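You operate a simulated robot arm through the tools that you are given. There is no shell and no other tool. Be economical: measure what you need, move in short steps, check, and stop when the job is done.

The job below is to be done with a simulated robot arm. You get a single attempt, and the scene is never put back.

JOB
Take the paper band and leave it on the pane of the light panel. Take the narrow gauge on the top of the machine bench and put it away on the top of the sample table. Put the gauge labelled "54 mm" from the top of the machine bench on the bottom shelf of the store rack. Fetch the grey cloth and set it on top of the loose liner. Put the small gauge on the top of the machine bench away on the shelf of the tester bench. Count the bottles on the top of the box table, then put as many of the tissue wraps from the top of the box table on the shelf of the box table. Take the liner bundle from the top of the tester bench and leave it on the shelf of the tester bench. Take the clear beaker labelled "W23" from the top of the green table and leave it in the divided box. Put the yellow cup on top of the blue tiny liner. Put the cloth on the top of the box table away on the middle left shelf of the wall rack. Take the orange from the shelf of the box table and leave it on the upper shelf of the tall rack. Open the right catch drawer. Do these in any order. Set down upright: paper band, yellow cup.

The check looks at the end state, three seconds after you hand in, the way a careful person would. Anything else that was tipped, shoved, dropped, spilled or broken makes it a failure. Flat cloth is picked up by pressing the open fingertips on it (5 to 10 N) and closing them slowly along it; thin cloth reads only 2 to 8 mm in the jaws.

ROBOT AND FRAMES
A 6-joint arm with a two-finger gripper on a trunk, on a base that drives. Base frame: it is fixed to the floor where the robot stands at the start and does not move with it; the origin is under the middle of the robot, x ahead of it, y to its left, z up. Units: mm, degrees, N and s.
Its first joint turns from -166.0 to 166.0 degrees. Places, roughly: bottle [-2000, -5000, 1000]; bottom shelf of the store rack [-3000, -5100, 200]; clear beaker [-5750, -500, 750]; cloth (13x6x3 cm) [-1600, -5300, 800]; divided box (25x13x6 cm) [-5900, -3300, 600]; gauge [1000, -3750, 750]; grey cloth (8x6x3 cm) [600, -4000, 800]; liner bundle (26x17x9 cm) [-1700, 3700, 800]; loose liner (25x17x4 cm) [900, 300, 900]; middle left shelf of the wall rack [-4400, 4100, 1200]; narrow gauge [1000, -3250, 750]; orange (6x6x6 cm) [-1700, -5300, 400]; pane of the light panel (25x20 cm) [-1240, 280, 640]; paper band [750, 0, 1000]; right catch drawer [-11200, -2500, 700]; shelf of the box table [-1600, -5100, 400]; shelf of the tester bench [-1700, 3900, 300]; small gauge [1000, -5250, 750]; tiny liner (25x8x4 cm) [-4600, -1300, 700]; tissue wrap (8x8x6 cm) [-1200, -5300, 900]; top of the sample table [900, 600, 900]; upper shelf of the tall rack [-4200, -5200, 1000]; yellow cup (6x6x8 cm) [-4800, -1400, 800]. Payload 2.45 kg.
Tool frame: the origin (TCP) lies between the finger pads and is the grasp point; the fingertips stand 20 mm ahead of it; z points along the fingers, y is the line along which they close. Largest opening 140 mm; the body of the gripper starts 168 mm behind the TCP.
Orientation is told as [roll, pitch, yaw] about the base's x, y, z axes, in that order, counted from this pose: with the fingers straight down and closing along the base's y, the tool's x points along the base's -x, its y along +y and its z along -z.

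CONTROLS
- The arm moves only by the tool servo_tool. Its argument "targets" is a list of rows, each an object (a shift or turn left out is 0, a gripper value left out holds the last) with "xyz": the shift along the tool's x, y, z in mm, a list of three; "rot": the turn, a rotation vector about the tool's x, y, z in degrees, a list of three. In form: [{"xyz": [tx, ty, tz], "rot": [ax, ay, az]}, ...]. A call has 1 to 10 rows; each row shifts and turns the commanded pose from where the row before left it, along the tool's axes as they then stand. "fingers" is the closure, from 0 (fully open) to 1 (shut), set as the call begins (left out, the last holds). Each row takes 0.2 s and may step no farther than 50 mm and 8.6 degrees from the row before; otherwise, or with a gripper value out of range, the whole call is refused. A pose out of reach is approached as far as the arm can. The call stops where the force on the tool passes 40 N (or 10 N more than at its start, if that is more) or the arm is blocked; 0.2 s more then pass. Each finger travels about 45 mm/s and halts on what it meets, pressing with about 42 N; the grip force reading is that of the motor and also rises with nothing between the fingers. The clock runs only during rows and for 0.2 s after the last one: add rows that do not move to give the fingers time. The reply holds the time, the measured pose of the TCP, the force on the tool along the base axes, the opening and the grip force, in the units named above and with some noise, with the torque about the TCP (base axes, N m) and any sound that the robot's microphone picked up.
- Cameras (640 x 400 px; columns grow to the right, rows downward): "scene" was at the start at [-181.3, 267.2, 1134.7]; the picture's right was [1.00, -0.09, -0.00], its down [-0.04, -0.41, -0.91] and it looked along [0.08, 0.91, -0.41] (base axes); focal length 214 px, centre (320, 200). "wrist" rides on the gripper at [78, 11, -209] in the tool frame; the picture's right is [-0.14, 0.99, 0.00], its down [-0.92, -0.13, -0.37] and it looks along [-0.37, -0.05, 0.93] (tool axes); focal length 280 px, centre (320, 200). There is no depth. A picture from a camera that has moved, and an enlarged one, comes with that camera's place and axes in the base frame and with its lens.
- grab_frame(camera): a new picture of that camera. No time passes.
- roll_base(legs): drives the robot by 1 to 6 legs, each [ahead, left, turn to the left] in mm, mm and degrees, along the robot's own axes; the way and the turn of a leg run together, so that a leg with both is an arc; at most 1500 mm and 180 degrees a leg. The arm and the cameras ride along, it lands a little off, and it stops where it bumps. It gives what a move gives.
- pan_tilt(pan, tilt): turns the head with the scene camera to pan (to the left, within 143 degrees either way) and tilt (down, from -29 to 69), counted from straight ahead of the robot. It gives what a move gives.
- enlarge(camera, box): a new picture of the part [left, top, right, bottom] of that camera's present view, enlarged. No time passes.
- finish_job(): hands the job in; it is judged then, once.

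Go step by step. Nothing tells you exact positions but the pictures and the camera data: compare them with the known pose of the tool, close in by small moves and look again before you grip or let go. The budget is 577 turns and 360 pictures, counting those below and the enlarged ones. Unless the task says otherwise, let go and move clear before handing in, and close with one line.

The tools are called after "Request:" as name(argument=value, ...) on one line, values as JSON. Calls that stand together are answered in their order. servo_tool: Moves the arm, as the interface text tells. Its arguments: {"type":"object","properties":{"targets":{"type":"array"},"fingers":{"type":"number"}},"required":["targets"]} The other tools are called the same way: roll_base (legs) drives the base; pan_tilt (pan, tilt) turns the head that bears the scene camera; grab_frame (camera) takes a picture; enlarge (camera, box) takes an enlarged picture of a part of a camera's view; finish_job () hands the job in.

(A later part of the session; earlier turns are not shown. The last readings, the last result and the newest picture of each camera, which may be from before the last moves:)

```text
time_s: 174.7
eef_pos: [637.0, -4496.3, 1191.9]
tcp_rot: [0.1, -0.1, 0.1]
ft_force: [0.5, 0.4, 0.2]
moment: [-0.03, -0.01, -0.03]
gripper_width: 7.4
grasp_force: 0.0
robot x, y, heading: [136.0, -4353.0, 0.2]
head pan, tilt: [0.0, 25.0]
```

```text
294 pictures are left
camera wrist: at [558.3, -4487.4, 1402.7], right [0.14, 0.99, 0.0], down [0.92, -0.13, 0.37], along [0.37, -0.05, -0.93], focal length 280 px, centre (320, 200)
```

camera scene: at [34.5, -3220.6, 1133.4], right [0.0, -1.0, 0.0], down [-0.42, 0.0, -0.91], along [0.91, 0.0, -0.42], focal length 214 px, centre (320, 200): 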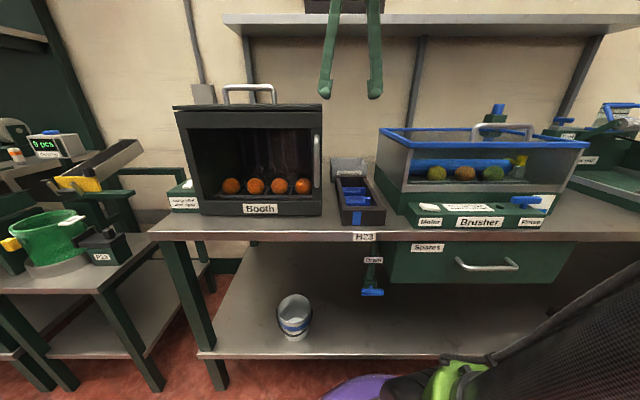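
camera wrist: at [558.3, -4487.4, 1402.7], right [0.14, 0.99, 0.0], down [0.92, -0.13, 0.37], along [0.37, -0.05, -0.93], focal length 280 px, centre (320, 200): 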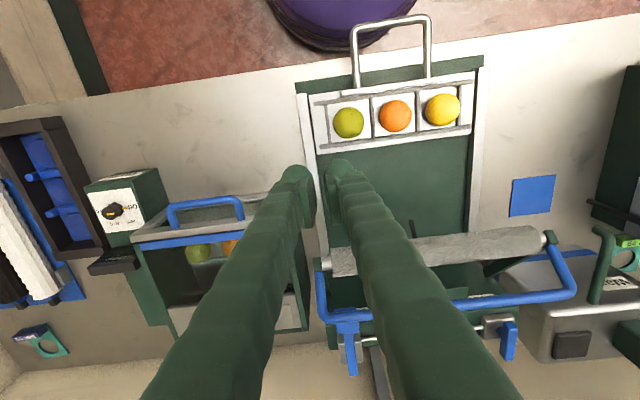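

A second gauge is behind the Dryer at about (1098, -5351). I need to see behind the Brusher, so I go back and extend higher over it.

Request:
enlarge(camera="wrist", box=[0, 290, 120, 400])

Request:
roll_base(legs=[[0, 560, 0]])

Request:
servo_tool(targets=[{"xyz": [-40, 20, 0]}, {"xyz": [-40, 20, 0]}, {"xyz": [-40, 20, 0]}, {"xyz": [-40, 20, 0]}, {"xyz": [0, 0, 0]}])

Request:
grab_frame(camera="wrist")

```text
3.64 times, centred on (60, 345) of wrist
camera zoom: at [558.3, -4487.4, 1402.7], right [0.14, 0.99, 0.0], down [0.92, -0.13, 0.37], along [0.37, -0.05, -0.93], focal length 1020 px, centre (1266, -327)
```

zoom: 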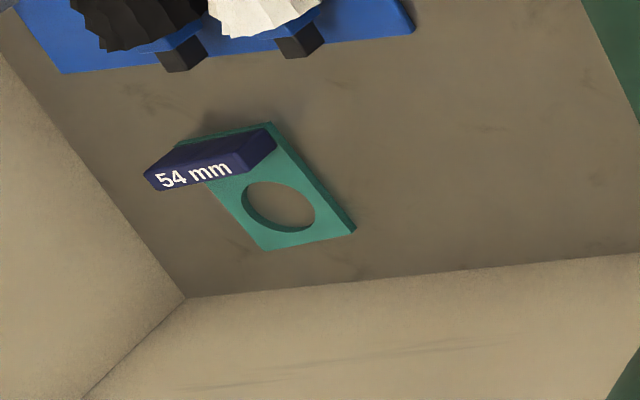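

```text
time_s: 178.0
eef_pos: [635.9, -3924.3, 1193.4]
tcp_rot: [0.1, -0.1, 0.5]
ft_force: [-0.1, -0.2, 0.8]
moment: [0.03, -0.01, 0.0]
gripper_width: 7.0
grasp_force: 0.1
robot x, y, heading: [130.6, -3779.2, 0.6]
head pan, tilt: [0.0, 25.0]
```

```text
time_s: 179.2
eef_pos: [793.2, -3843.5, 1194.5]
tcp_rot: [0.1, -0.2, 0.5]
ft_force: [0.1, -0.1, 0.2]
moment: [-0.01, -0.03, 0.0]
gripper_width: 7.0
grasp_force: 0.1
robot x, y, heading: [130.4, -3780.5, 0.1]
head pan, tilt: [0.0, 25.0]
```

```text
292 pictures are left
camera wrist: at [714.3, -3834.5, 1404.8], right [0.13, 0.99, 0.0], down [0.92, -0.12, 0.37], along [0.37, -0.05, -0.93], focal length 280 px, centre (320, 200)
```

wrist: 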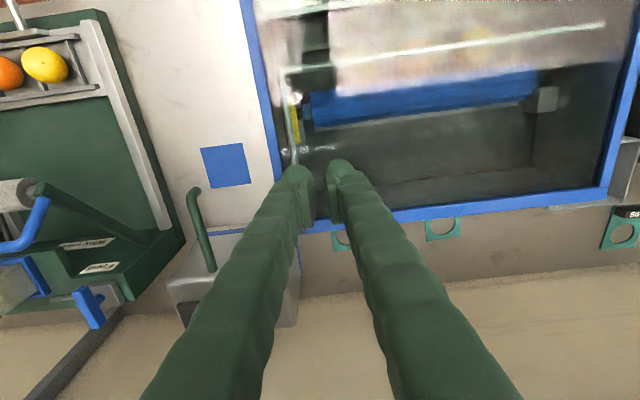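

There are two gauges behind the Brusher; the nominal grid suggests the right-hand one (y ≈ -3832) is the wanted "54 mm". I measure the overhead shelf height.

Request:
grab_frame(camera="scene")

Request:
enlarge(camera="wrist", box=[320, 190, 640, 310])

```text
291 pictures are left
camera scene: at [30.6, -3607.0, 1133.4], right [0.01, -1.0, 0.0], down [-0.42, 0.0, -0.91], along [0.91, 0.01, -0.42], focal length 214 px, centre (320, 200)
```

scene: 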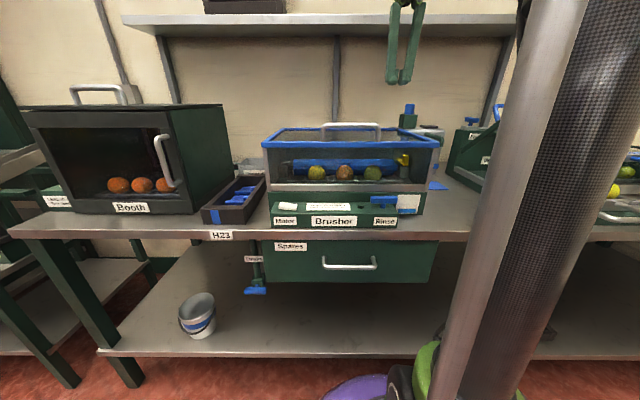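

```text
2.00 times, centred on (480, 250) of wrist
camera zoom: at [714.3, -3834.5, 1404.8], right [0.13, 0.99, 0.0], down [0.92, -0.12, 0.37], along [0.37, -0.05, -0.93], focal length 561 px, centre (0, 100)
```

zoom: 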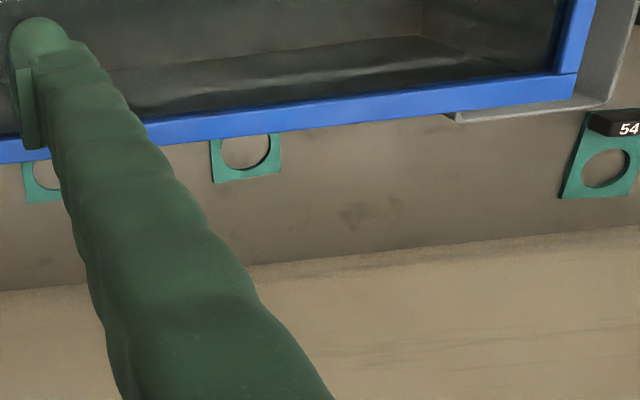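

The gauges' handles lie at their near ends. I go for the narrow gauge first (handle near (1063, -3168), behind the booth), entering through the corridor between booth and Brusher.

Request:
servo_tool(targets=[{"xyz": [50, 0, 0]}, {"xyz": [50, 0, 0]}, {"xyz": [50, 0, 0]}, {"xyz": [30, 0, 0]}, {"xyz": [0, 0, 0]}], fingers=0.1)

Request:
roll_base(legs=[[55, 280, -0.2]])

Request:
servo_tool(targets=[{"xyz": [-10, 45, 0]}, {"xyz": [-10, 45, 0]}, {"xyz": [-10, 45, 0]}, {"xyz": [-10, 45, 0]}, {"xyz": [-10, 45, 0]}, {"xyz": [0, 0, 0]}])

Request:
grab_frame(camera="wrist")

Request:
grab_frame(camera="scene")

```text
time_s: 180.4
eef_pos: [614.8, -3843.3, 1193.5]
tcp_rot: [0.1, 0.0, 0.5]
ft_force: [-0.2, 0.9, 0.3]
moment: [0.02, 0.03, 0.02]
gripper_width: 113.5
grasp_force: 0.1
robot x, y, heading: [128.0, -3783.4, 0.5]
head pan, tilt: [0.0, 25.0]
```

```text
time_s: 182.4
eef_pos: [667.4, -3564.0, 1194.1]
tcp_rot: [0.1, -0.1, 0.2]
ft_force: [0.5, 0.7, -0.5]
moment: [-0.01, 0.01, 0.0]
gripper_width: 126.1
grasp_force: 0.1
robot x, y, heading: [181.5, -3497.9, 0.2]
head pan, tilt: [0.0, 25.0]
```

```text
time_s: 183.8
eef_pos: [716.4, -3337.9, 1192.4]
tcp_rot: [0.0, -0.1, 0.2]
ft_force: [-0.2, -1.5, 0.1]
moment: [0.0, 0.01, -0.01]
gripper_width: 126.0
grasp_force: 0.0
robot x, y, heading: [185.4, -3499.4, -0.1]
head pan, tilt: [0.0, 25.0]
```

```text
289 pictures are left
camera wrist: at [638.1, -3329.2, 1402.8], right [0.13, 0.99, 0.0], down [0.92, -0.12, 0.37], along [0.37, -0.05, -0.93], focal length 280 px, centre (320, 200)
```

wrist: 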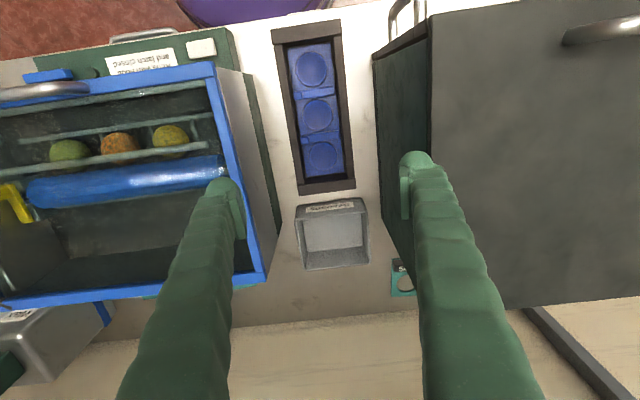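

```text
288 pictures are left
camera scene: at [84.5, -3324.0, 1133.4], right [0.0, -1.0, 0.0], down [-0.42, 0.0, -0.91], along [0.91, 0.0, -0.42], focal length 214 px, centre (320, 200)
```

scene: 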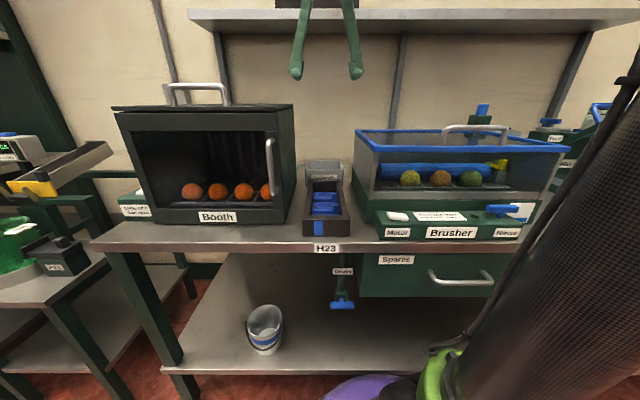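

I descend in the corridor to z 980, then go forward.

Request:
servo_tool(targets=[{"xyz": [0, 0, 50]}, {"xyz": [0, 0, 50]}, {"xyz": [0, 0, 50]}, {"xyz": [0, 0, 50]}, {"xyz": [-45, 0, 0]}, {"xyz": [-45, 0, 0]}, {"xyz": [-45, 0, 0]}, {"xyz": [-45, 0, 0]}, {"xyz": [0, 0, 0]}], fingers=0.25)

Request:
grab_frame(camera="wrist")

Request:
grab_frame(camera="scene")

```text
time_s: 185.8
eef_pos: [896.5, -3336.8, 993.5]
tcp_rot: [0.0, -0.2, 0.2]
ft_force: [-0.2, -0.6, 0.1]
moment: [0.02, 0.04, 0.01]
gripper_width: 104.9
grasp_force: 0.1
robot x, y, heading: [181.4, -3497.1, 0.2]
head pan, tilt: [0.0, 25.0]
```

```text
287 pictures are left
camera wrist: at [817.6, -3326.0, 1203.5], right [0.13, 0.99, 0.0], down [0.92, -0.12, 0.37], along [0.37, -0.05, -0.93], focal length 280 px, centre (320, 200)
```

wrist: 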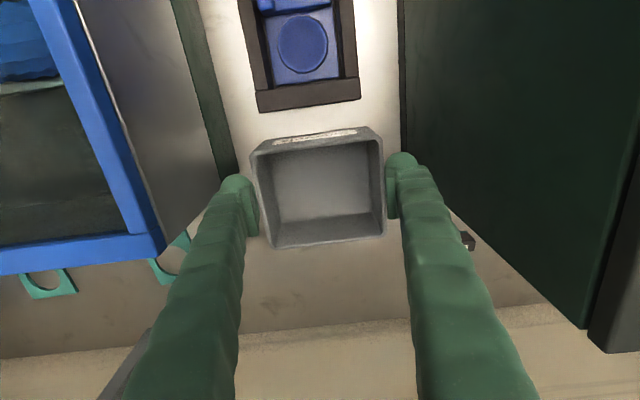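

```text
286 pictures are left
camera scene: at [84.5, -3324.0, 1133.4], right [0.0, -1.0, 0.0], down [-0.42, 0.0, -0.91], along [0.91, 0.0, -0.42], focal length 214 px, centre (320, 200)
```

scene: 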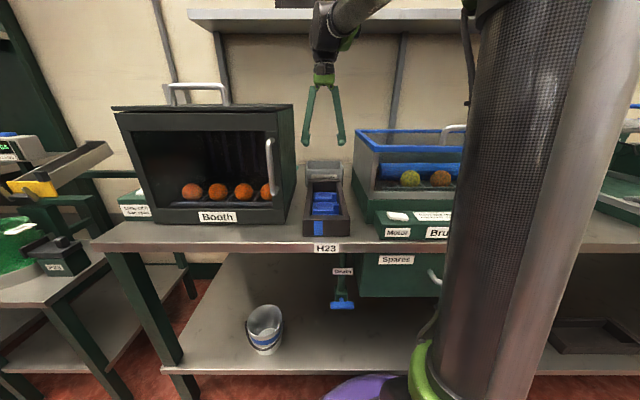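

Request:
servo_tool(targets=[{"xyz": [-45, 0, 0]}, {"xyz": [-45, 0, 0]}, {"xyz": [-45, 0, 0]}, {"xyz": [-25, 0, 0]}, {"xyz": [0, 20, 0]}, {"xyz": [0, 0, 0]}])

Request:
grab_frame(camera="wrist")

Request:
grab_frame(camera="scene")

```text
time_s: 187.2
eef_pos: [1058.9, -3316.2, 993.3]
tcp_rot: [0.0, -0.1, 0.2]
ft_force: [0.1, -0.5, 0.7]
moment: [0.0, 0.03, 0.0]
gripper_width: 105.1
grasp_force: 0.0
robot x, y, heading: [182.5, -3500.7, 0.0]
head pan, tilt: [0.0, 25.0]
```

```text
285 pictures are left
camera wrist: at [978.9, -3306.7, 1203.3], right [0.13, 0.99, 0.0], down [0.92, -0.12, 0.37], along [0.37, -0.05, -0.93], focal length 280 px, centre (320, 200)
```

wrist: 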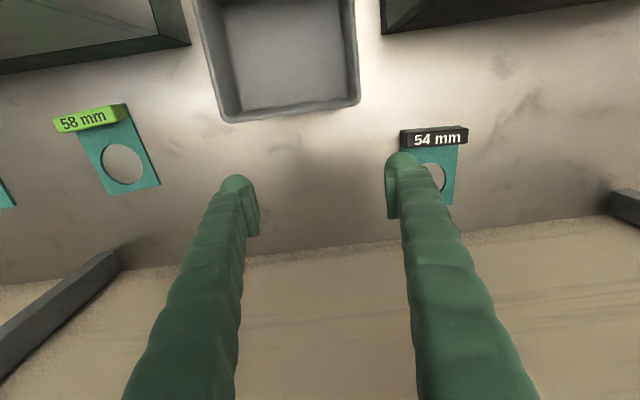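

```text
284 pictures are left
camera scene: at [84.7, -3324.0, 1133.4], right [0.0, -1.0, 0.0], down [-0.42, 0.0, -0.91], along [0.91, 0.0, -0.42], focal length 214 px, centre (320, 200)
```

scene: 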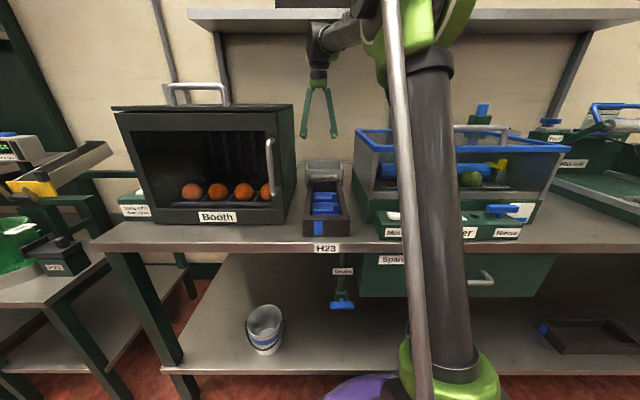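

I see "58 mm" (lime) behind the Brusher and the black "54 mm" here. I move over this one's handle at about (1059, -3170).

Request:
servo_tool(targets=[{"xyz": [0, 40, 0]}, {"xyz": [0, 40, 0]}, {"xyz": [0, 40, 0]}, {"xyz": [0, 26, 20]}, {"xyz": [0, 0, 30]}, {"xyz": [0, 0, 0]}], fingers=0.15)

Request:
grab_frame(camera="wrist")

Request:
grab_frame(camera="scene")

```text
time_s: 188.6
eef_pos: [1055.3, -3171.7, 946.6]
tcp_rot: [0.0, -0.1, 0.2]
ft_force: [0.4, -0.1, 0.1]
moment: [0.0, 0.0, 0.04]
gripper_width: 119.0
grasp_force: 0.0
robot x, y, heading: [182.9, -3501.2, 0.0]
head pan, tilt: [0.0, 25.0]
```

```text
283 pictures are left
camera wrist: at [976.8, -3162.5, 1155.8], right [0.13, 0.99, 0.0], down [0.92, -0.12, 0.37], along [0.37, -0.05, -0.93], focal length 280 px, centre (320, 200)
```

wrist: 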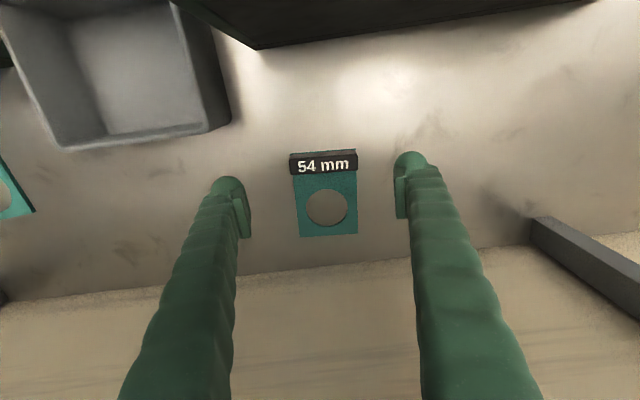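

```text
282 pictures are left
camera scene: at [84.7, -3323.9, 1133.4], right [0.0, -1.0, 0.0], down [-0.42, 0.0, -0.91], along [0.91, 0.0, -0.42], focal length 214 px, centre (320, 200)
```

scene: 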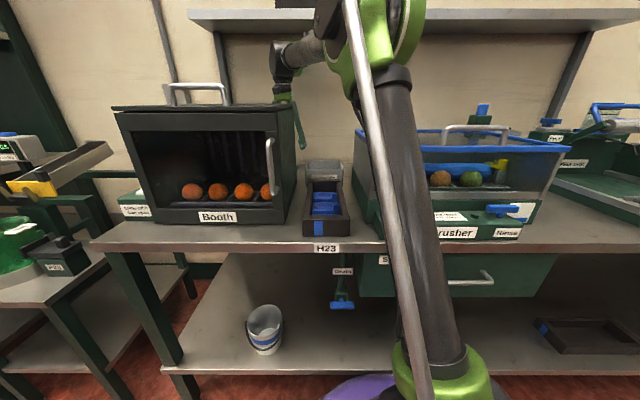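

Centred on the handle. I descend to z 838.

Request:
servo_tool(targets=[{"xyz": [0, 1, 40]}, {"xyz": [0, 0, 40]}, {"xyz": [0, 0, 20]}, {"xyz": [0, 0, 6]}, {"xyz": [0, 0, 0]}])

Request:
grab_frame(camera="wrist")

```text
time_s: 189.8
eef_pos: [1057.4, -3169.2, 856.4]
tcp_rot: [0.1, -0.4, 0.2]
ft_force: [1.1, -0.5, 0.6]
moment: [-0.01, -0.02, -0.01]
gripper_width: 118.9
grasp_force: 0.0
robot x, y, heading: [185.2, -3496.4, 0.3]
head pan, tilt: [0.0, 25.0]
```

```text
281 pictures are left
camera wrist: at [978.0, -3161.2, 1064.8], right [0.13, 0.99, 0.0], down [0.92, -0.13, 0.37], along [0.37, -0.05, -0.93], focal length 280 px, centre (320, 200)
```

wrist: 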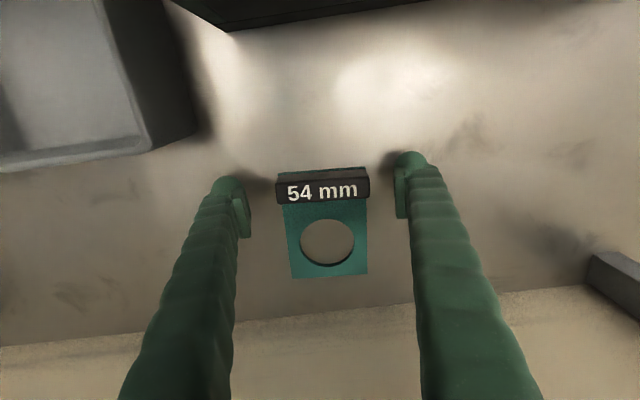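

Request:
servo_tool(targets=[{"xyz": [0, 0, 0]}, {"xyz": [0, 0, 0]}, {"xyz": [0, 0, 0]}])

```text
time_s: 190.6
eef_pos: [1056.6, -3171.4, 855.0]
tcp_rot: [0.0, -0.5, 0.2]
ft_force: [-0.1, 0.1, 0.2]
moment: [0.0, -0.02, 0.0]
gripper_width: 118.9
grasp_force: 0.1
robot x, y, heading: [181.1, -3499.4, 0.2]
head pan, tilt: [0.0, 25.0]
```

The arm stops short at z 855. I check whether it's a reach limit or the arm touching the booth.

Request:
enlarge(camera="scene", box=[200, 0, 440, 150])

```text
2.67 times, centred on (320, 75) of scene
camera zoom: at [80.9, -3325.6, 1133.4], right [0.0, -1.0, 0.0], down [-0.42, 0.0, -0.91], along [0.91, 0.0, -0.42], focal length 572 px, centre (320, 533)
```

zoom: 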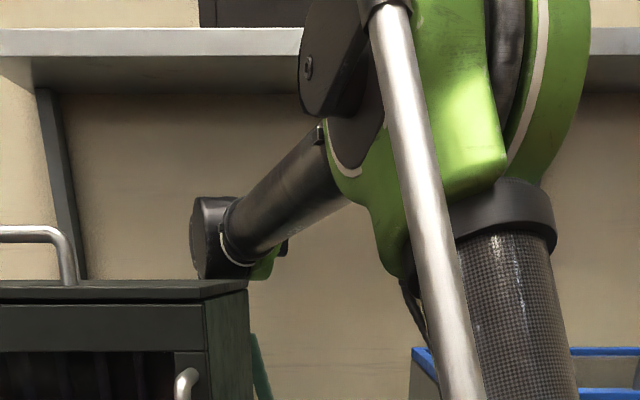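

It is reach. I raise slightly, roll the base 90 mm left and compensate.

Request:
servo_tool(targets=[{"xyz": [0, 0, -40]}, {"xyz": [0, -45, 0]}, {"xyz": [0, -45, 0]}, {"xyz": [0, 0, 0]}])

Request:
roll_base(legs=[[10, 90, 0]])

Request:
grab_frame(camera="wrist")

```text
time_s: 191.6
eef_pos: [1057.5, -3261.9, 879.1]
tcp_rot: [0.0, -0.1, 0.2]
ft_force: [-0.8, 0.0, 0.2]
moment: [0.0, 0.0, 0.01]
gripper_width: 119.1
grasp_force: 0.0
robot x, y, heading: [183.9, -3498.9, -0.0]
head pan, tilt: [0.0, 25.0]
```

```text
time_s: 192.7
eef_pos: [1067.1, -3169.7, 879.3]
tcp_rot: [0.0, -0.1, 0.2]
ft_force: [0.0, 0.7, 0.2]
moment: [0.0, 0.04, 0.01]
gripper_width: 119.1
grasp_force: 0.0
robot x, y, heading: [192.5, -3406.2, 0.3]
head pan, tilt: [0.0, 25.0]
```

```text
279 pictures are left
camera wrist: at [988.7, -3160.9, 1089.2], right [0.13, 0.99, 0.0], down [0.92, -0.12, 0.37], along [0.37, -0.05, -0.93], focal length 280 px, centre (320, 200)
```

wrist: 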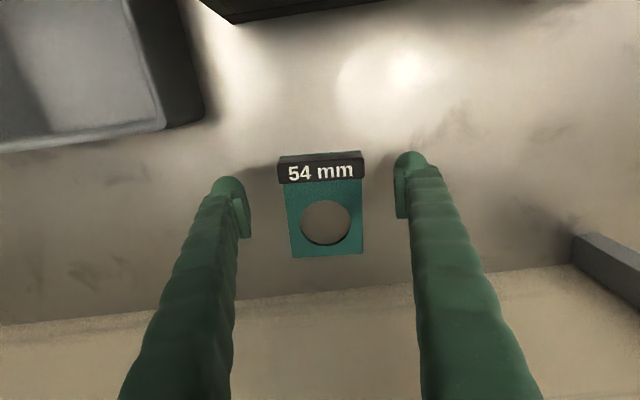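

Request:
servo_tool(targets=[{"xyz": [9, 0, 0]}, {"xyz": [0, 0, 20]}, {"xyz": [0, 0, 15]}, {"xyz": [0, 0, 6]}, {"xyz": [0, 0, 0]}])

Request:
grab_frame(camera="wrist")

```text
time_s: 193.9
eef_pos: [1058.4, -3168.9, 854.6]
tcp_rot: [0.0, -0.4, 0.4]
ft_force: [-0.8, 0.2, 0.4]
moment: [-0.02, -0.03, 0.01]
gripper_width: 118.9
grasp_force: 0.1
robot x, y, heading: [192.0, -3409.1, 0.3]
head pan, tilt: [0.0, 25.0]
```

```text
278 pictures are left
camera wrist: at [979.0, -3160.9, 1064.2], right [0.13, 0.99, 0.0], down [0.92, -0.12, 0.37], along [0.37, -0.05, -0.93], focal length 280 px, centre (320, 200)
```

wrist: 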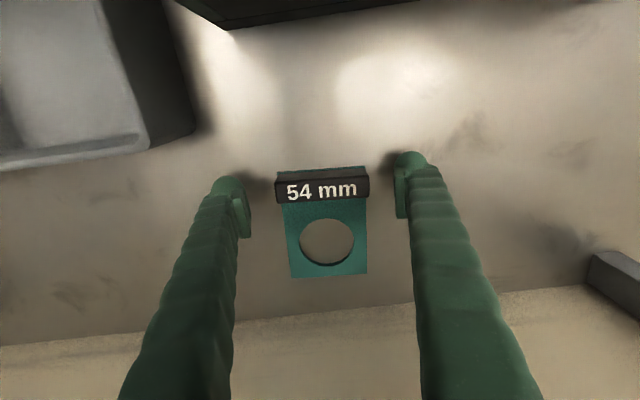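

It stops again at z 855. I test the same height away from the booth to learn whether the booth blocks the arm.

Request:
servo_tool(targets=[{"xyz": [0, 0, -40]}, {"xyz": [0, -48, 0]}, {"xyz": [0, -48, 0]}, {"xyz": [0, -48, 0]}, {"xyz": [0, 0, 25]}, {"xyz": [0, 0, 15]}, {"xyz": [0, 0, 5]}, {"xyz": [0, 0, 0]}])

Request:
enlarge(camera="scene", box=[200, 0, 440, 150])

```text
time_s: 195.7
eef_pos: [1060.5, -3315.6, 834.2]
tcp_rot: [0.1, 0.0, 0.3]
ft_force: [0.4, 0.6, 4.7]
moment: [-0.26, -0.02, 0.13]
gripper_width: 119.4
grasp_force: 0.1
robot x, y, heading: [194.8, -3408.4, 0.3]
head pan, tilt: [0.0, 25.0]
```

```text
2.67 times, centred on (320, 75) of scene
camera zoom: at [94.2, -3233.3, 1133.4], right [0.0, -1.0, 0.0], down [-0.42, 0.0, -0.91], along [0.91, 0.0, -0.42], focal length 572 px, centre (320, 533)
```

zoom: 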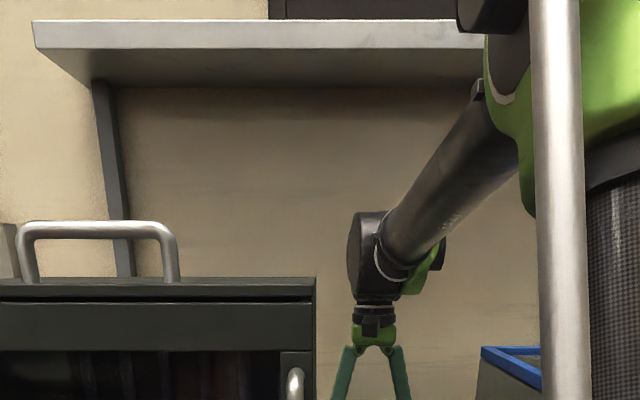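

The booth blocks the arm near its corner. I will grip the handle with the fingertips at z 857 and slide the gauge sideways into the open, then regrip.

Request:
servo_tool(targets=[{"xyz": [2, 0, -45]}, {"xyz": [0, 48, 0]}, {"xyz": [0, 48, 0]}, {"xyz": [0, 49, 0]}, {"xyz": [0, 0, 22]}, {"xyz": [0, 0, 0]}])

Request:
servo_tool(targets=[{"xyz": [0, 0, 0]}, {"xyz": [0, 0, 0]}, {"xyz": [0, 0, 0]}, {"xyz": [0, 0, 0]}], fingers=0.5)

Request:
grab_frame(camera="wrist")

```text
time_s: 197.1
eef_pos: [1055.7, -3170.0, 857.0]
tcp_rot: [0.0, -0.1, 0.3]
ft_force: [0.5, -0.8, 0.6]
moment: [-0.01, 0.03, 0.02]
gripper_width: 119.0
grasp_force: 0.1
robot x, y, heading: [189.9, -3407.2, 0.2]
head pan, tilt: [0.0, 25.0]
```

```text
time_s: 198.1
eef_pos: [1056.8, -3169.7, 856.0]
tcp_rot: [0.0, -0.1, 0.2]
ft_force: [0.0, 0.1, 0.6]
moment: [-0.01, -0.01, 0.01]
gripper_width: 77.1
grasp_force: 36.1
robot x, y, heading: [193.8, -3410.1, -0.0]
head pan, tilt: [0.0, 25.0]
```

```text
276 pictures are left
camera wrist: at [977.3, -3160.4, 1066.1], right [0.13, 0.99, 0.0], down [0.92, -0.12, 0.37], along [0.37, -0.05, -0.93], focal length 280 px, centre (320, 200)
```

wrist: 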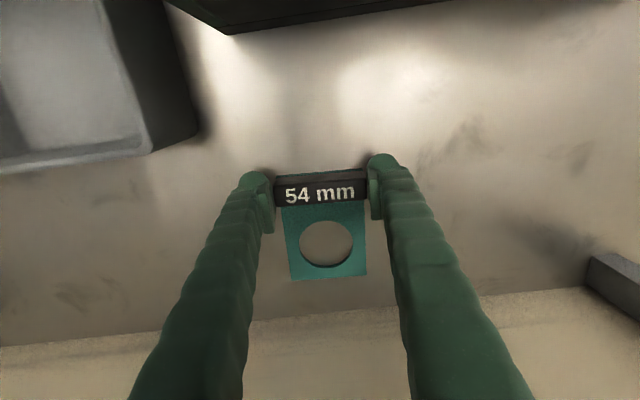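

Gripped on the handle at 77 mm. I slide it right.

Request:
servo_tool(targets=[{"xyz": [0, -20, -2]}, {"xyz": [0, -30, 0]}, {"xyz": [0, -30, 0]}, {"xyz": [0, -30, 0]}, {"xyz": [0, -30, 0]}, {"xyz": [0, 0, 0]}], fingers=0.6)

Request:
grab_frame(camera="wrist")

```text
time_s: 199.5
eef_pos: [1057.7, -3308.9, 858.3]
tcp_rot: [-0.1, 0.0, 0.4]
ft_force: [0.1, 0.2, -0.5]
moment: [-0.01, 0.01, 0.02]
gripper_width: 76.5
grasp_force: 42.2
robot x, y, heading: [190.0, -3410.2, -0.0]
head pan, tilt: [0.0, 25.0]
```

```text
275 pictures are left
camera wrist: at [979.1, -3300.0, 1067.1], right [0.13, 0.99, 0.0], down [0.92, -0.12, 0.37], along [0.37, -0.05, -0.93], focal length 280 px, centre (320, 200)
```

wrist: 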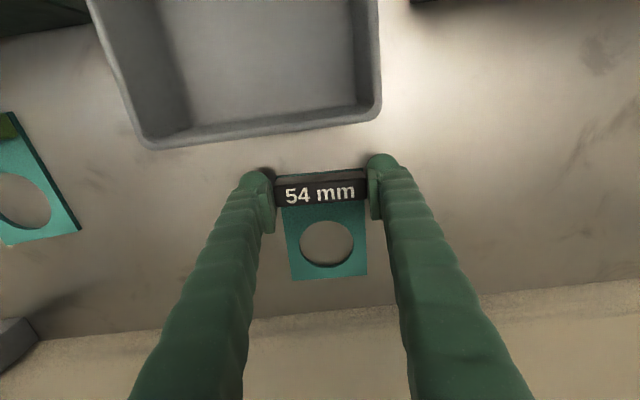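

It follows. I release, lower to z 838 and regrip more deeply.

Request:
servo_tool(targets=[{"xyz": [0, 0, 0]}, {"xyz": [0, 0, 0]}, {"xyz": [0, 0, 10]}, {"xyz": [0, 0, 9]}, {"xyz": [0, 0, 0]}], fingers=0.3)

Request:
servo_tool(targets=[{"xyz": [0, 0, 0]}, {"xyz": [0, 0, 0]}, {"xyz": [0, 0, 0]}], fingers=0.6)

Request:
servo_tool(targets=[{"xyz": [0, 0, -20]}, {"xyz": [0, 0, -40]}, {"xyz": [0, 0, -50]}, {"xyz": [0, 0, 0]}])

Request:
grab_frame(camera="wrist")

```text
time_s: 200.7
eef_pos: [1057.6, -3308.3, 840.1]
tcp_rot: [0.0, 0.0, 0.4]
ft_force: [-0.4, 0.5, -0.1]
moment: [0.01, -0.01, 0.01]
gripper_width: 98.2
grasp_force: 0.0
robot x, y, heading: [188.9, -3407.5, 0.5]
head pan, tilt: [0.0, 25.0]
```

```text
time_s: 201.5
eef_pos: [1058.5, -3309.9, 838.9]
tcp_rot: [-0.1, -0.2, 0.3]
ft_force: [0.5, 0.5, 0.0]
moment: [0.02, 0.02, 0.01]
gripper_width: 78.9
grasp_force: 39.3
robot x, y, heading: [191.0, -3407.7, 0.2]
head pan, tilt: [0.0, 25.0]
```

```text
time_s: 202.5
eef_pos: [1057.6, -3311.2, 950.6]
tcp_rot: [0.0, -0.1, 0.3]
ft_force: [0.9, -0.1, -0.4]
moment: [0.02, 0.0, -0.02]
gripper_width: 78.6
grasp_force: 42.3
robot x, y, heading: [194.2, -3411.9, 0.2]
head pan, tilt: [0.0, 25.0]
```

```text
274 pictures are left
camera wrist: at [978.6, -3300.7, 1160.8], right [0.13, 0.99, 0.0], down [0.92, -0.12, 0.37], along [0.37, -0.05, -0.93], focal length 280 px, centre (320, 200)
```

wrist: 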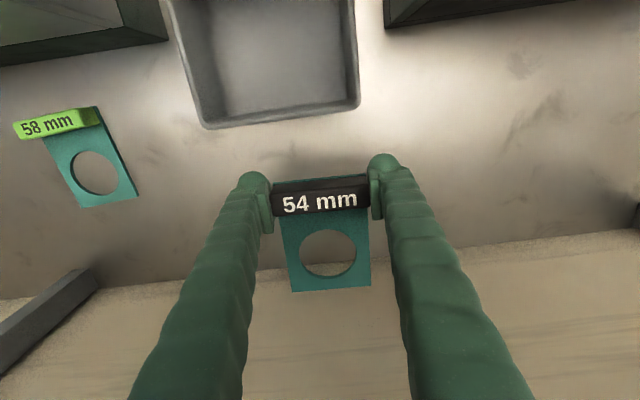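

Lifted. Before leaving I move right behind the Brusher to read the other gauge's label.

Request:
servo_tool(targets=[{"xyz": [0, -48, 0]}, {"xyz": [0, -48, 0]}, {"xyz": [0, -48, 0]}, {"xyz": [0, -48, 0]}, {"xyz": [0, -48, 0]}, {"xyz": [0, -48, 0]}, {"xyz": [0, 0, 0]}])

Request:
grab_frame(camera="wrist")

```text
time_s: 204.1
eef_pos: [1060.0, -3596.4, 947.1]
tcp_rot: [0.1, -0.1, 0.3]
ft_force: [-0.5, -0.1, 0.0]
moment: [0.02, 0.02, 0.0]
gripper_width: 78.6
grasp_force: 41.9
robot x, y, heading: [195.6, -3407.1, 0.1]
head pan, tilt: [0.0, 25.0]
```

```text
273 pictures are left
camera wrist: at [980.7, -3587.8, 1156.9], right [0.13, 0.99, 0.0], down [0.92, -0.12, 0.37], along [0.37, -0.05, -0.93], focal length 280 px, centre (320, 200)
```

wrist: 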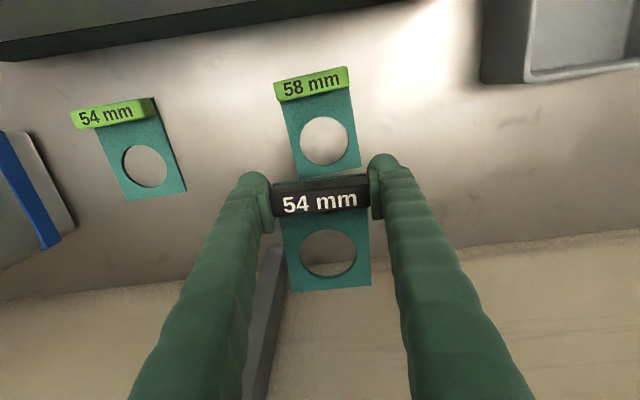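

The lime one behind the Brusher is the wanted "54 mm" gauge; the black one in hand is the narrow gauge. I back out through the corridor.

Request:
servo_tool(targets=[{"xyz": [0, 45, -10]}, {"xyz": [0, 45, -10]}, {"xyz": [0, 45, -10]}, {"xyz": [0, 45, 0]}, {"xyz": [0, 45, 0]}, {"xyz": [0, 38, 0]}, {"xyz": [45, 0, 0]}, {"xyz": [45, 0, 0]}, {"xyz": [45, 0, 0]}, {"xyz": [45, 0, 0]}])

Request:
servo_tool(targets=[{"xyz": [45, 0, 0]}, {"xyz": [45, 0, 0]}, {"xyz": [45, 0, 0]}, {"xyz": [45, 0, 0]}, {"xyz": [0, 0, -48]}, {"xyz": [0, 0, -48]}, {"xyz": [0, 0, -48]}, {"xyz": [0, 0, -48]}, {"xyz": [45, 0, 0]}, {"xyz": [45, 0, 0]}])

Request:
servo_tool(targets=[{"xyz": [45, 0, 0]}, {"xyz": [45, 0, 0]}, {"xyz": [45, 0, 0]}, {"xyz": [0, 0, 0]}])

Request:
grab_frame(camera="wrist")

```text
time_s: 206.3
eef_pos: [879.5, -3332.4, 978.8]
tcp_rot: [0.0, -0.1, 0.3]
ft_force: [0.6, 0.0, -0.9]
moment: [0.01, 0.07, 0.01]
gripper_width: 78.4
grasp_force: 41.6
robot x, y, heading: [192.8, -3406.8, 0.1]
head pan, tilt: [0.0, 25.0]
```

```text
time_s: 208.5
eef_pos: [607.3, -3338.3, 1171.5]
tcp_rot: [-0.1, -0.2, 0.3]
ft_force: [0.7, 0.4, -0.5]
moment: [-0.01, 0.09, -0.01]
gripper_width: 78.5
grasp_force: 42.1
robot x, y, heading: [194.5, -3407.4, 0.3]
head pan, tilt: [0.0, 25.0]
```

```text
time_s: 209.5
eef_pos: [471.5, -3340.5, 1172.1]
tcp_rot: [0.2, 0.0, 0.2]
ft_force: [0.4, -0.7, -0.1]
moment: [0.02, 0.0, 0.01]
gripper_width: 78.3
grasp_force: 41.5
robot x, y, heading: [195.5, -3407.9, 0.3]
head pan, tilt: [0.0, 25.0]
```

```text
272 pictures are left
camera wrist: at [392.8, -3330.3, 1382.3], right [0.13, 0.99, 0.0], down [0.92, -0.12, 0.37], along [0.37, -0.05, -0.93], focal length 280 px, centre (320, 200)
```

wrist: 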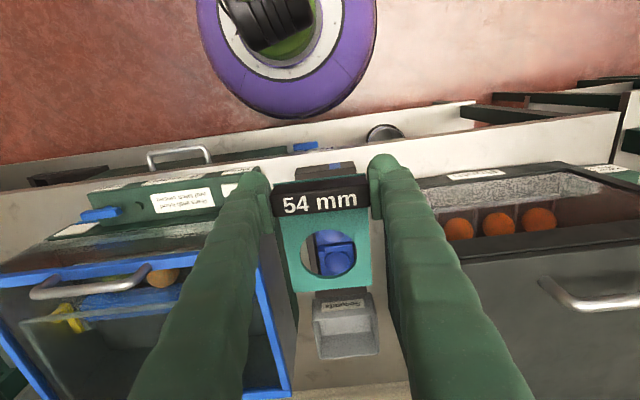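

I drive back to the sample table.

Request:
roll_base(legs=[[-320, 0, 0], [0, 1140, 0], [0, 1140, 0], [0, 1140, 0], [200, 0, 0]])

Request:
grab_frame(camera="wrist")

```text
time_s: 229.2
eef_pos: [334.3, 127.2, 1172.5]
tcp_rot: [0.1, -0.1, 1.5]
ft_force: [0.7, -0.4, -1.2]
moment: [-0.05, -0.01, 0.03]
gripper_width: 78.4
grasp_force: 42.3
robot x, y, heading: [55.5, 53.7, 1.5]
head pan, tilt: [0.0, 25.0]
```

```text
271 pictures are left
camera wrist: at [256.5, 134.4, 1382.3], right [0.11, 0.99, 0.0], down [0.92, -0.1, 0.37], along [0.37, -0.04, -0.93], focal length 280 px, centre (320, 200)
```

wrist: 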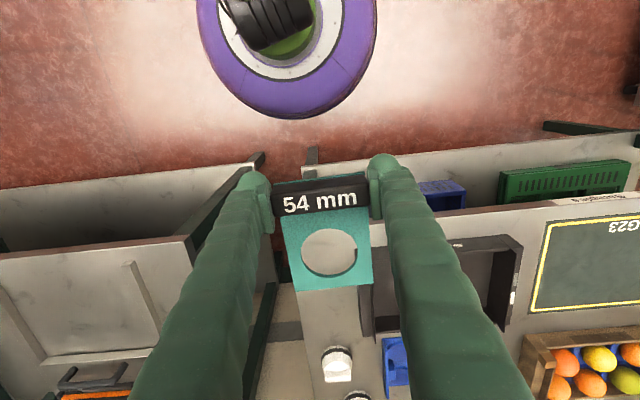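

I extend over the free strip where the paper band stood, aiming at (595, 90).

Request:
servo_tool(targets=[{"xyz": [-45, -6, 0]}, {"xyz": [-45, -8, 0]}, {"xyz": [-45, -8, 0]}, {"xyz": [-45, -8, 0]}, {"xyz": [-45, -8, 0]}, {"xyz": [-36, -6, 0]}, {"xyz": [0, 0, 45]}, {"xyz": [0, 0, 45]}, {"xyz": [0, 0, 0]}])

Request:
grab_frame(camera="wrist")

```text
time_s: 231.2
eef_pos: [599.6, 87.4, 1081.4]
tcp_rot: [0.0, -0.1, 1.5]
ft_force: [0.1, 0.3, -0.1]
moment: [-0.01, 0.02, 0.01]
gripper_width: 77.7
grasp_force: 42.1
robot x, y, heading: [56.2, 53.1, 1.7]
head pan, tilt: [0.0, 25.0]
```

```text
270 pictures are left
camera wrist: at [520.8, 96.1, 1292.4], right [0.11, 0.99, 0.0], down [0.92, -0.1, 0.37], along [0.37, -0.04, -0.93], focal length 280 px, centre (320, 200)
```

wrist: 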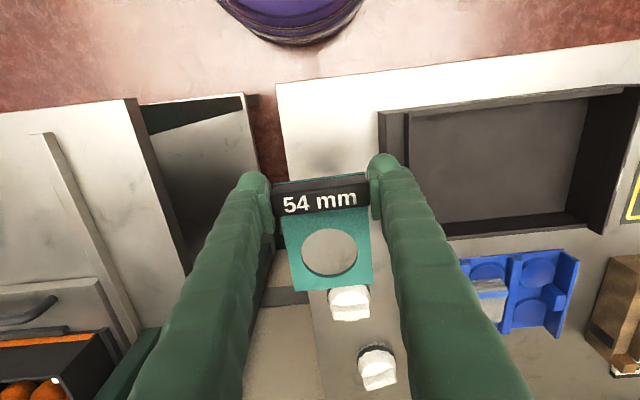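

Clear footprint. I lower.

Request:
servo_tool(targets=[{"xyz": [0, 0, 45]}, {"xyz": [0, 0, 45]}, {"xyz": [0, 0, 45]}, {"xyz": [0, 0, 12]}, {"xyz": [0, 0, 3]}, {"xyz": [0, 0, 3]}, {"xyz": [0, 0, 0]}])

```text
time_s: 232.8
eef_pos: [599.6, 90.5, 930.7]
tcp_rot: [0.0, -0.1, 1.5]
ft_force: [0.6, 0.2, -0.5]
moment: [-0.01, -0.02, 0.0]
gripper_width: 78.2
grasp_force: 42.2
robot x, y, heading: [57.0, 54.1, 1.4]
head pan, tilt: [0.0, 25.0]
```

Request:
servo_tool(targets=[{"xyz": [0, 0, 3]}, {"xyz": [0, 0, 2]}, {"xyz": [0, 0, 0]}])

Request:
enlarge(camera="scene", box=[280, 100, 440, 220])

```text
time_s: 233.6
eef_pos: [598.1, 90.3, 925.3]
tcp_rot: [0.0, -0.2, 1.6]
ft_force: [0.5, 0.0, 0.1]
moment: [-0.01, 0.03, -0.01]
gripper_width: 78.0
grasp_force: 41.6
robot x, y, heading: [57.9, 50.3, 1.5]
head pan, tilt: [0.0, 25.0]
```

```text
3.33 times, centred on (360, 160) of scene
camera zoom: at [-44.6, 224.7, 1133.4], right [0.03, -1.0, 0.0], down [-0.42, -0.01, -0.91], along [0.91, 0.02, -0.42], focal length 715 px, centre (187, 333)
```

zoom: 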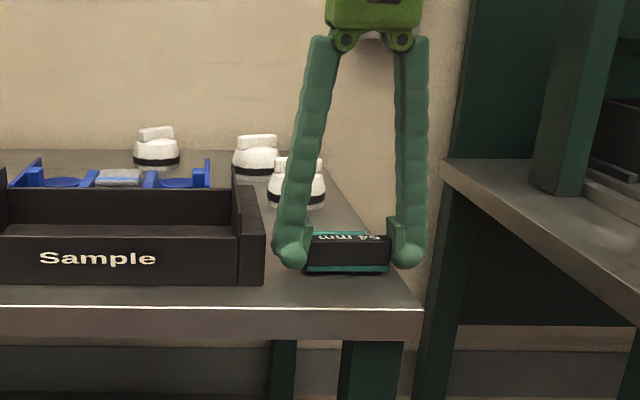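

Almost down; a couple more millimetres.

Request:
servo_tool(targets=[{"xyz": [0, 0, 2]}, {"xyz": [0, 0, 0]}])

Request:
servo_tool(targets=[{"xyz": [0, 0, 2]}, {"xyz": [0, 0, 0]}])

```text
time_s: 234.2
eef_pos: [598.9, 90.3, 923.2]
tcp_rot: [0.0, -0.2, 1.5]
ft_force: [-0.1, 0.0, 0.0]
moment: [0.0, -0.02, -0.01]
gripper_width: 78.2
grasp_force: 42.0
robot x, y, heading: [61.5, 54.4, 1.6]
head pan, tilt: [0.0, 25.0]
```

```text
time_s: 234.8
eef_pos: [598.4, 89.9, 920.5]
tcp_rot: [0.2, -0.1, 1.4]
ft_force: [0.1, -0.7, 2.5]
moment: [0.18, -0.16, -0.03]
gripper_width: 78.0
grasp_force: 41.8
robot x, y, heading: [56.9, 51.2, 1.3]
head pan, tilt: [0.0, 25.0]
```

Contact. I release and lift.

Request:
servo_tool(targets=[{"xyz": [0, 0, 0]}, {"xyz": [0, 0, 0]}, {"xyz": [0, 0, 0]}], fingers=0.35)

Request:
servo_tool(targets=[{"xyz": [0, 0, -20]}, {"xyz": [0, 0, -45]}, {"xyz": [0, 0, -45]}, {"xyz": [0, 0, -45]}, {"xyz": [0, 0, -45]}, {"xyz": [0, 0, -45]}, {"xyz": [45, 0, 0]}, {"xyz": [45, 0, 0]}, {"xyz": [45, 0, 0]}])

Request:
grab_frame(camera="wrist")

```text
time_s: 235.6
eef_pos: [598.6, 91.4, 922.0]
tcp_rot: [-0.1, -0.1, 1.5]
ft_force: [0.6, -0.3, 0.3]
moment: [-0.01, 0.03, 0.03]
gripper_width: 91.0
grasp_force: 0.0
robot x, y, heading: [61.5, 51.2, 1.5]
head pan, tilt: [0.0, 25.0]
```

```text
time_s: 237.6
eef_pos: [462.4, 85.6, 1165.1]
tcp_rot: [0.0, -0.2, 1.4]
ft_force: [0.4, 0.4, 0.5]
moment: [-0.02, 0.08, 0.01]
gripper_width: 91.0
grasp_force: 0.0
robot x, y, heading: [57.9, 51.6, 1.3]
head pan, tilt: [0.0, 25.0]
```

```text
268 pictures are left
camera wrist: at [383.7, 93.4, 1375.2], right [0.11, 0.99, 0.0], down [0.92, -0.1, 0.37], along [0.37, -0.04, -0.93], focal length 280 px, centre (320, 200)
```

wrist: 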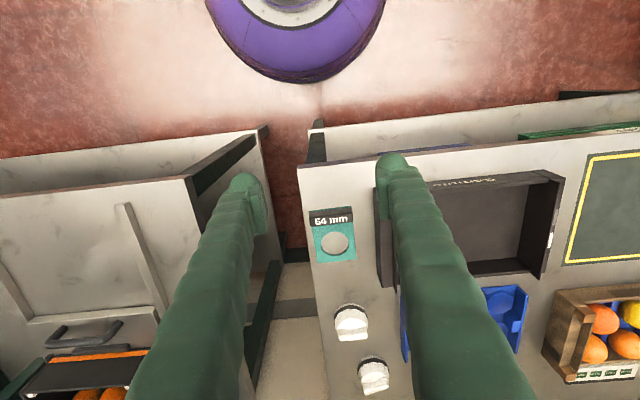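

Narrow gauge is placed. Now I return for the lime 54 mm gauge behind the Brusher.

Request:
roll_base(legs=[[-180, 0, -1.4], [0, -1200, 0], [0, -1200, 0], [0, -1200, 0]])

Request:
grab_frame(camera="wrist")

```text
time_s: 256.2
eef_pos: [194.3, -3544.1, 1166.2]
tcp_rot: [0.0, -0.2, -1.8]
ft_force: [0.4, -1.5, -0.1]
moment: [0.03, 0.01, 0.03]
gripper_width: 91.0
grasp_force: 0.0
robot x, y, heading: [-206.5, -3548.1, -1.9]
head pan, tilt: [0.0, 25.0]
```

```text
267 pictures are left
camera wrist: at [115.7, -3531.4, 1375.3], right [0.17, 0.99, 0.0], down [0.92, -0.16, 0.37], along [0.37, -0.06, -0.93], focal length 280 px, centre (320, 200)
```

wrist: 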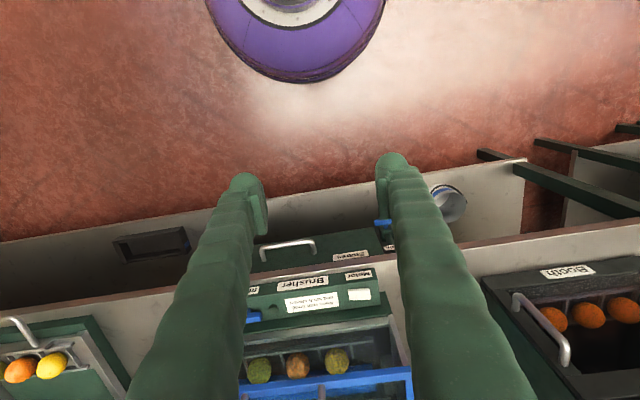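

Request:
roll_base(legs=[[0, 0, 1.9], [395, 0, 0]])

Request:
servo_tool(targets=[{"xyz": [-20, 42, 0]}, {"xyz": [-20, 42, 0]}, {"xyz": [-20, 42, 0]}, {"xyz": [-20, 42, 0]}, {"xyz": [-20, 42, 0]}, {"xyz": [0, 0, 0]}])

Request:
grab_frame(camera="wrist")

```text
time_s: 259.0
eef_pos: [582.3, -3526.3, 1165.8]
tcp_rot: [0.0, -0.1, 0.4]
ft_force: [-0.6, -0.4, 0.0]
moment: [0.03, 0.03, -0.01]
gripper_width: 90.9
grasp_force: 0.0
robot x, y, heading: [174.7, -3553.4, 0.5]
head pan, tilt: [0.0, 25.0]
```

```text
time_s: 260.4
eef_pos: [680.6, -3314.0, 1167.5]
tcp_rot: [0.0, -0.1, 0.4]
ft_force: [-1.4, 0.3, 0.2]
moment: [-0.02, -0.01, 0.0]
gripper_width: 91.0
grasp_force: 0.1
robot x, y, heading: [176.3, -3553.2, 0.2]
head pan, tilt: [0.0, 25.0]
```

```text
266 pictures are left
camera wrist: at [602.5, -3305.3, 1376.9], right [0.13, 0.99, 0.0], down [0.92, -0.12, 0.37], along [0.37, -0.05, -0.93], focal length 280 px, centre (320, 200)
```

wrist: 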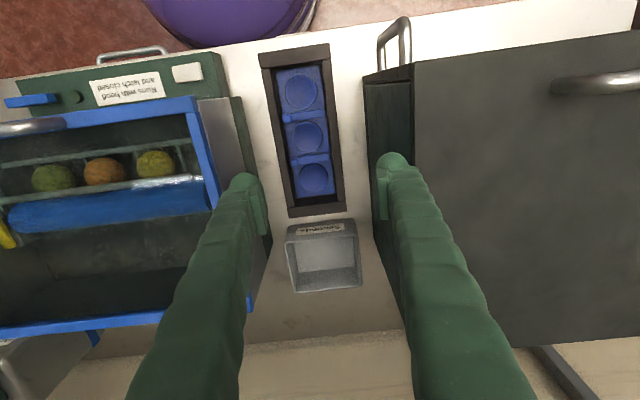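

Request:
servo_tool(targets=[{"xyz": [0, -22, 0]}, {"xyz": [0, 0, 48]}, {"xyz": [0, 0, 48]}, {"xyz": [0, 0, 48]}, {"xyz": [0, 0, 48]}, {"xyz": [-48, 0, 0]}, {"xyz": [-48, 0, 0]}, {"xyz": [-48, 0, 0]}, {"xyz": [-48, 0, 0]}, {"xyz": [-48, 0, 0]}])

Request:
servo_tool(targets=[{"xyz": [-48, 0, 0]}, {"xyz": [-48, 0, 0]}, {"xyz": [-35, 0, 0]}, {"xyz": [0, -48, 0]}, {"xyz": [0, -48, 0]}, {"xyz": [0, -48, 0]}, {"xyz": [0, -48, 0]}, {"xyz": [0, -48, 0]}, {"xyz": [0, -48, 0]}, {"xyz": [0, -48, 0]}])

Request:
servo_tool(targets=[{"xyz": [0, -48, 0]}, {"xyz": [0, -48, 0]}, {"xyz": [0, -30, 0]}, {"xyz": [0, 0, 0]}], fingers=0.15)

Request:
grab_frame(camera="wrist")

```text
time_s: 262.6
eef_pos: [920.4, -3332.0, 974.1]
tcp_rot: [0.0, -0.1, 0.4]
ft_force: [-0.2, -0.2, 0.2]
moment: [-0.03, -0.1, -0.01]
gripper_width: 91.0
grasp_force: 0.0
robot x, y, heading: [174.5, -3554.9, 0.3]
head pan, tilt: [0.0, 25.0]
```

```text
time_s: 264.8
eef_pos: [1052.5, -3670.1, 974.4]
tcp_rot: [-0.1, -0.1, 0.6]
ft_force: [0.7, 0.3, 0.1]
moment: [-0.12, 0.04, -0.01]
gripper_width: 90.9
grasp_force: 0.0
robot x, y, heading: [176.9, -3552.3, 0.6]
head pan, tilt: [0.0, 25.0]
```

```text
time_s: 265.8
eef_pos: [1053.6, -3800.3, 975.6]
tcp_rot: [0.1, -0.2, 0.4]
ft_force: [-0.6, 0.4, -0.6]
moment: [0.03, 0.01, 0.04]
gripper_width: 119.1
grasp_force: 0.0
robot x, y, heading: [177.3, -3550.9, 0.1]
head pan, tilt: [0.0, 25.0]
```

```text
265 pictures are left
camera wrist: at [974.9, -3790.7, 1184.8], right [0.13, 0.99, 0.0], down [0.92, -0.12, 0.37], along [0.37, -0.05, -0.93], focal length 280 px, centre (320, 200)
```

wrist: 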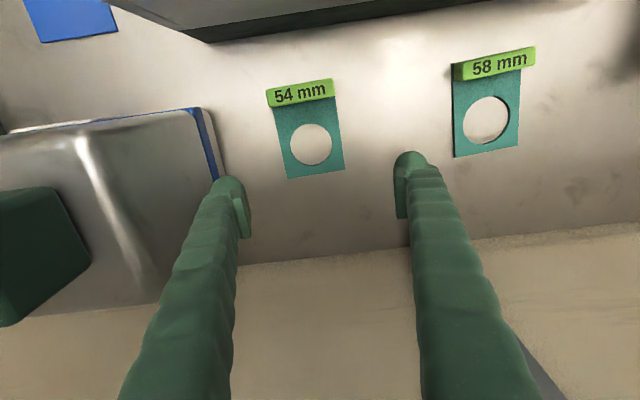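

The lime 54 handle is at about (978, -3814). I move above it and descend to fingertip height.

Request:
servo_tool(targets=[{"xyz": [40, -7, 0]}, {"xyz": [35, -7, 0]}, {"xyz": [0, 0, 40]}, {"xyz": [0, 0, 0]}], fingers=0.23)

Request:
grab_frame(camera="wrist")

Request:
enlarge(camera="scene", box=[280, 40, 560, 215])

```text
time_s: 266.8
eef_pos: [978.9, -3812.3, 936.2]
tcp_rot: [0.0, -0.2, 0.4]
ft_force: [-0.1, 0.1, -0.5]
moment: [-0.01, -0.02, -0.01]
gripper_width: 107.7
grasp_force: 0.1
robot x, y, heading: [177.0, -3555.7, 0.5]
head pan, tilt: [0.0, 25.0]
```

```text
264 pictures are left
camera wrist: at [901.2, -3802.4, 1144.9], right [0.13, 0.99, 0.0], down [0.92, -0.12, 0.37], along [0.37, -0.05, -0.93], focal length 280 px, centre (320, 200)
```

wrist: 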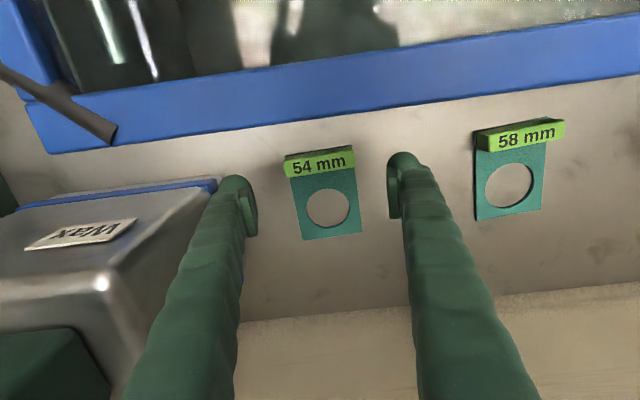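

```text
2.29 times, centred on (420, 128) of scene
camera zoom: at [77.5, -3377.6, 1133.4], right [0.01, -1.0, 0.0], down [-0.42, 0.0, -0.91], along [0.91, 0.01, -0.42], focal length 490 px, centre (91, 366)
```

zoom: 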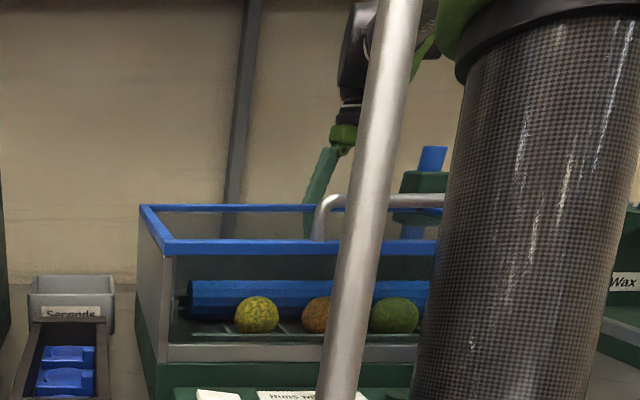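

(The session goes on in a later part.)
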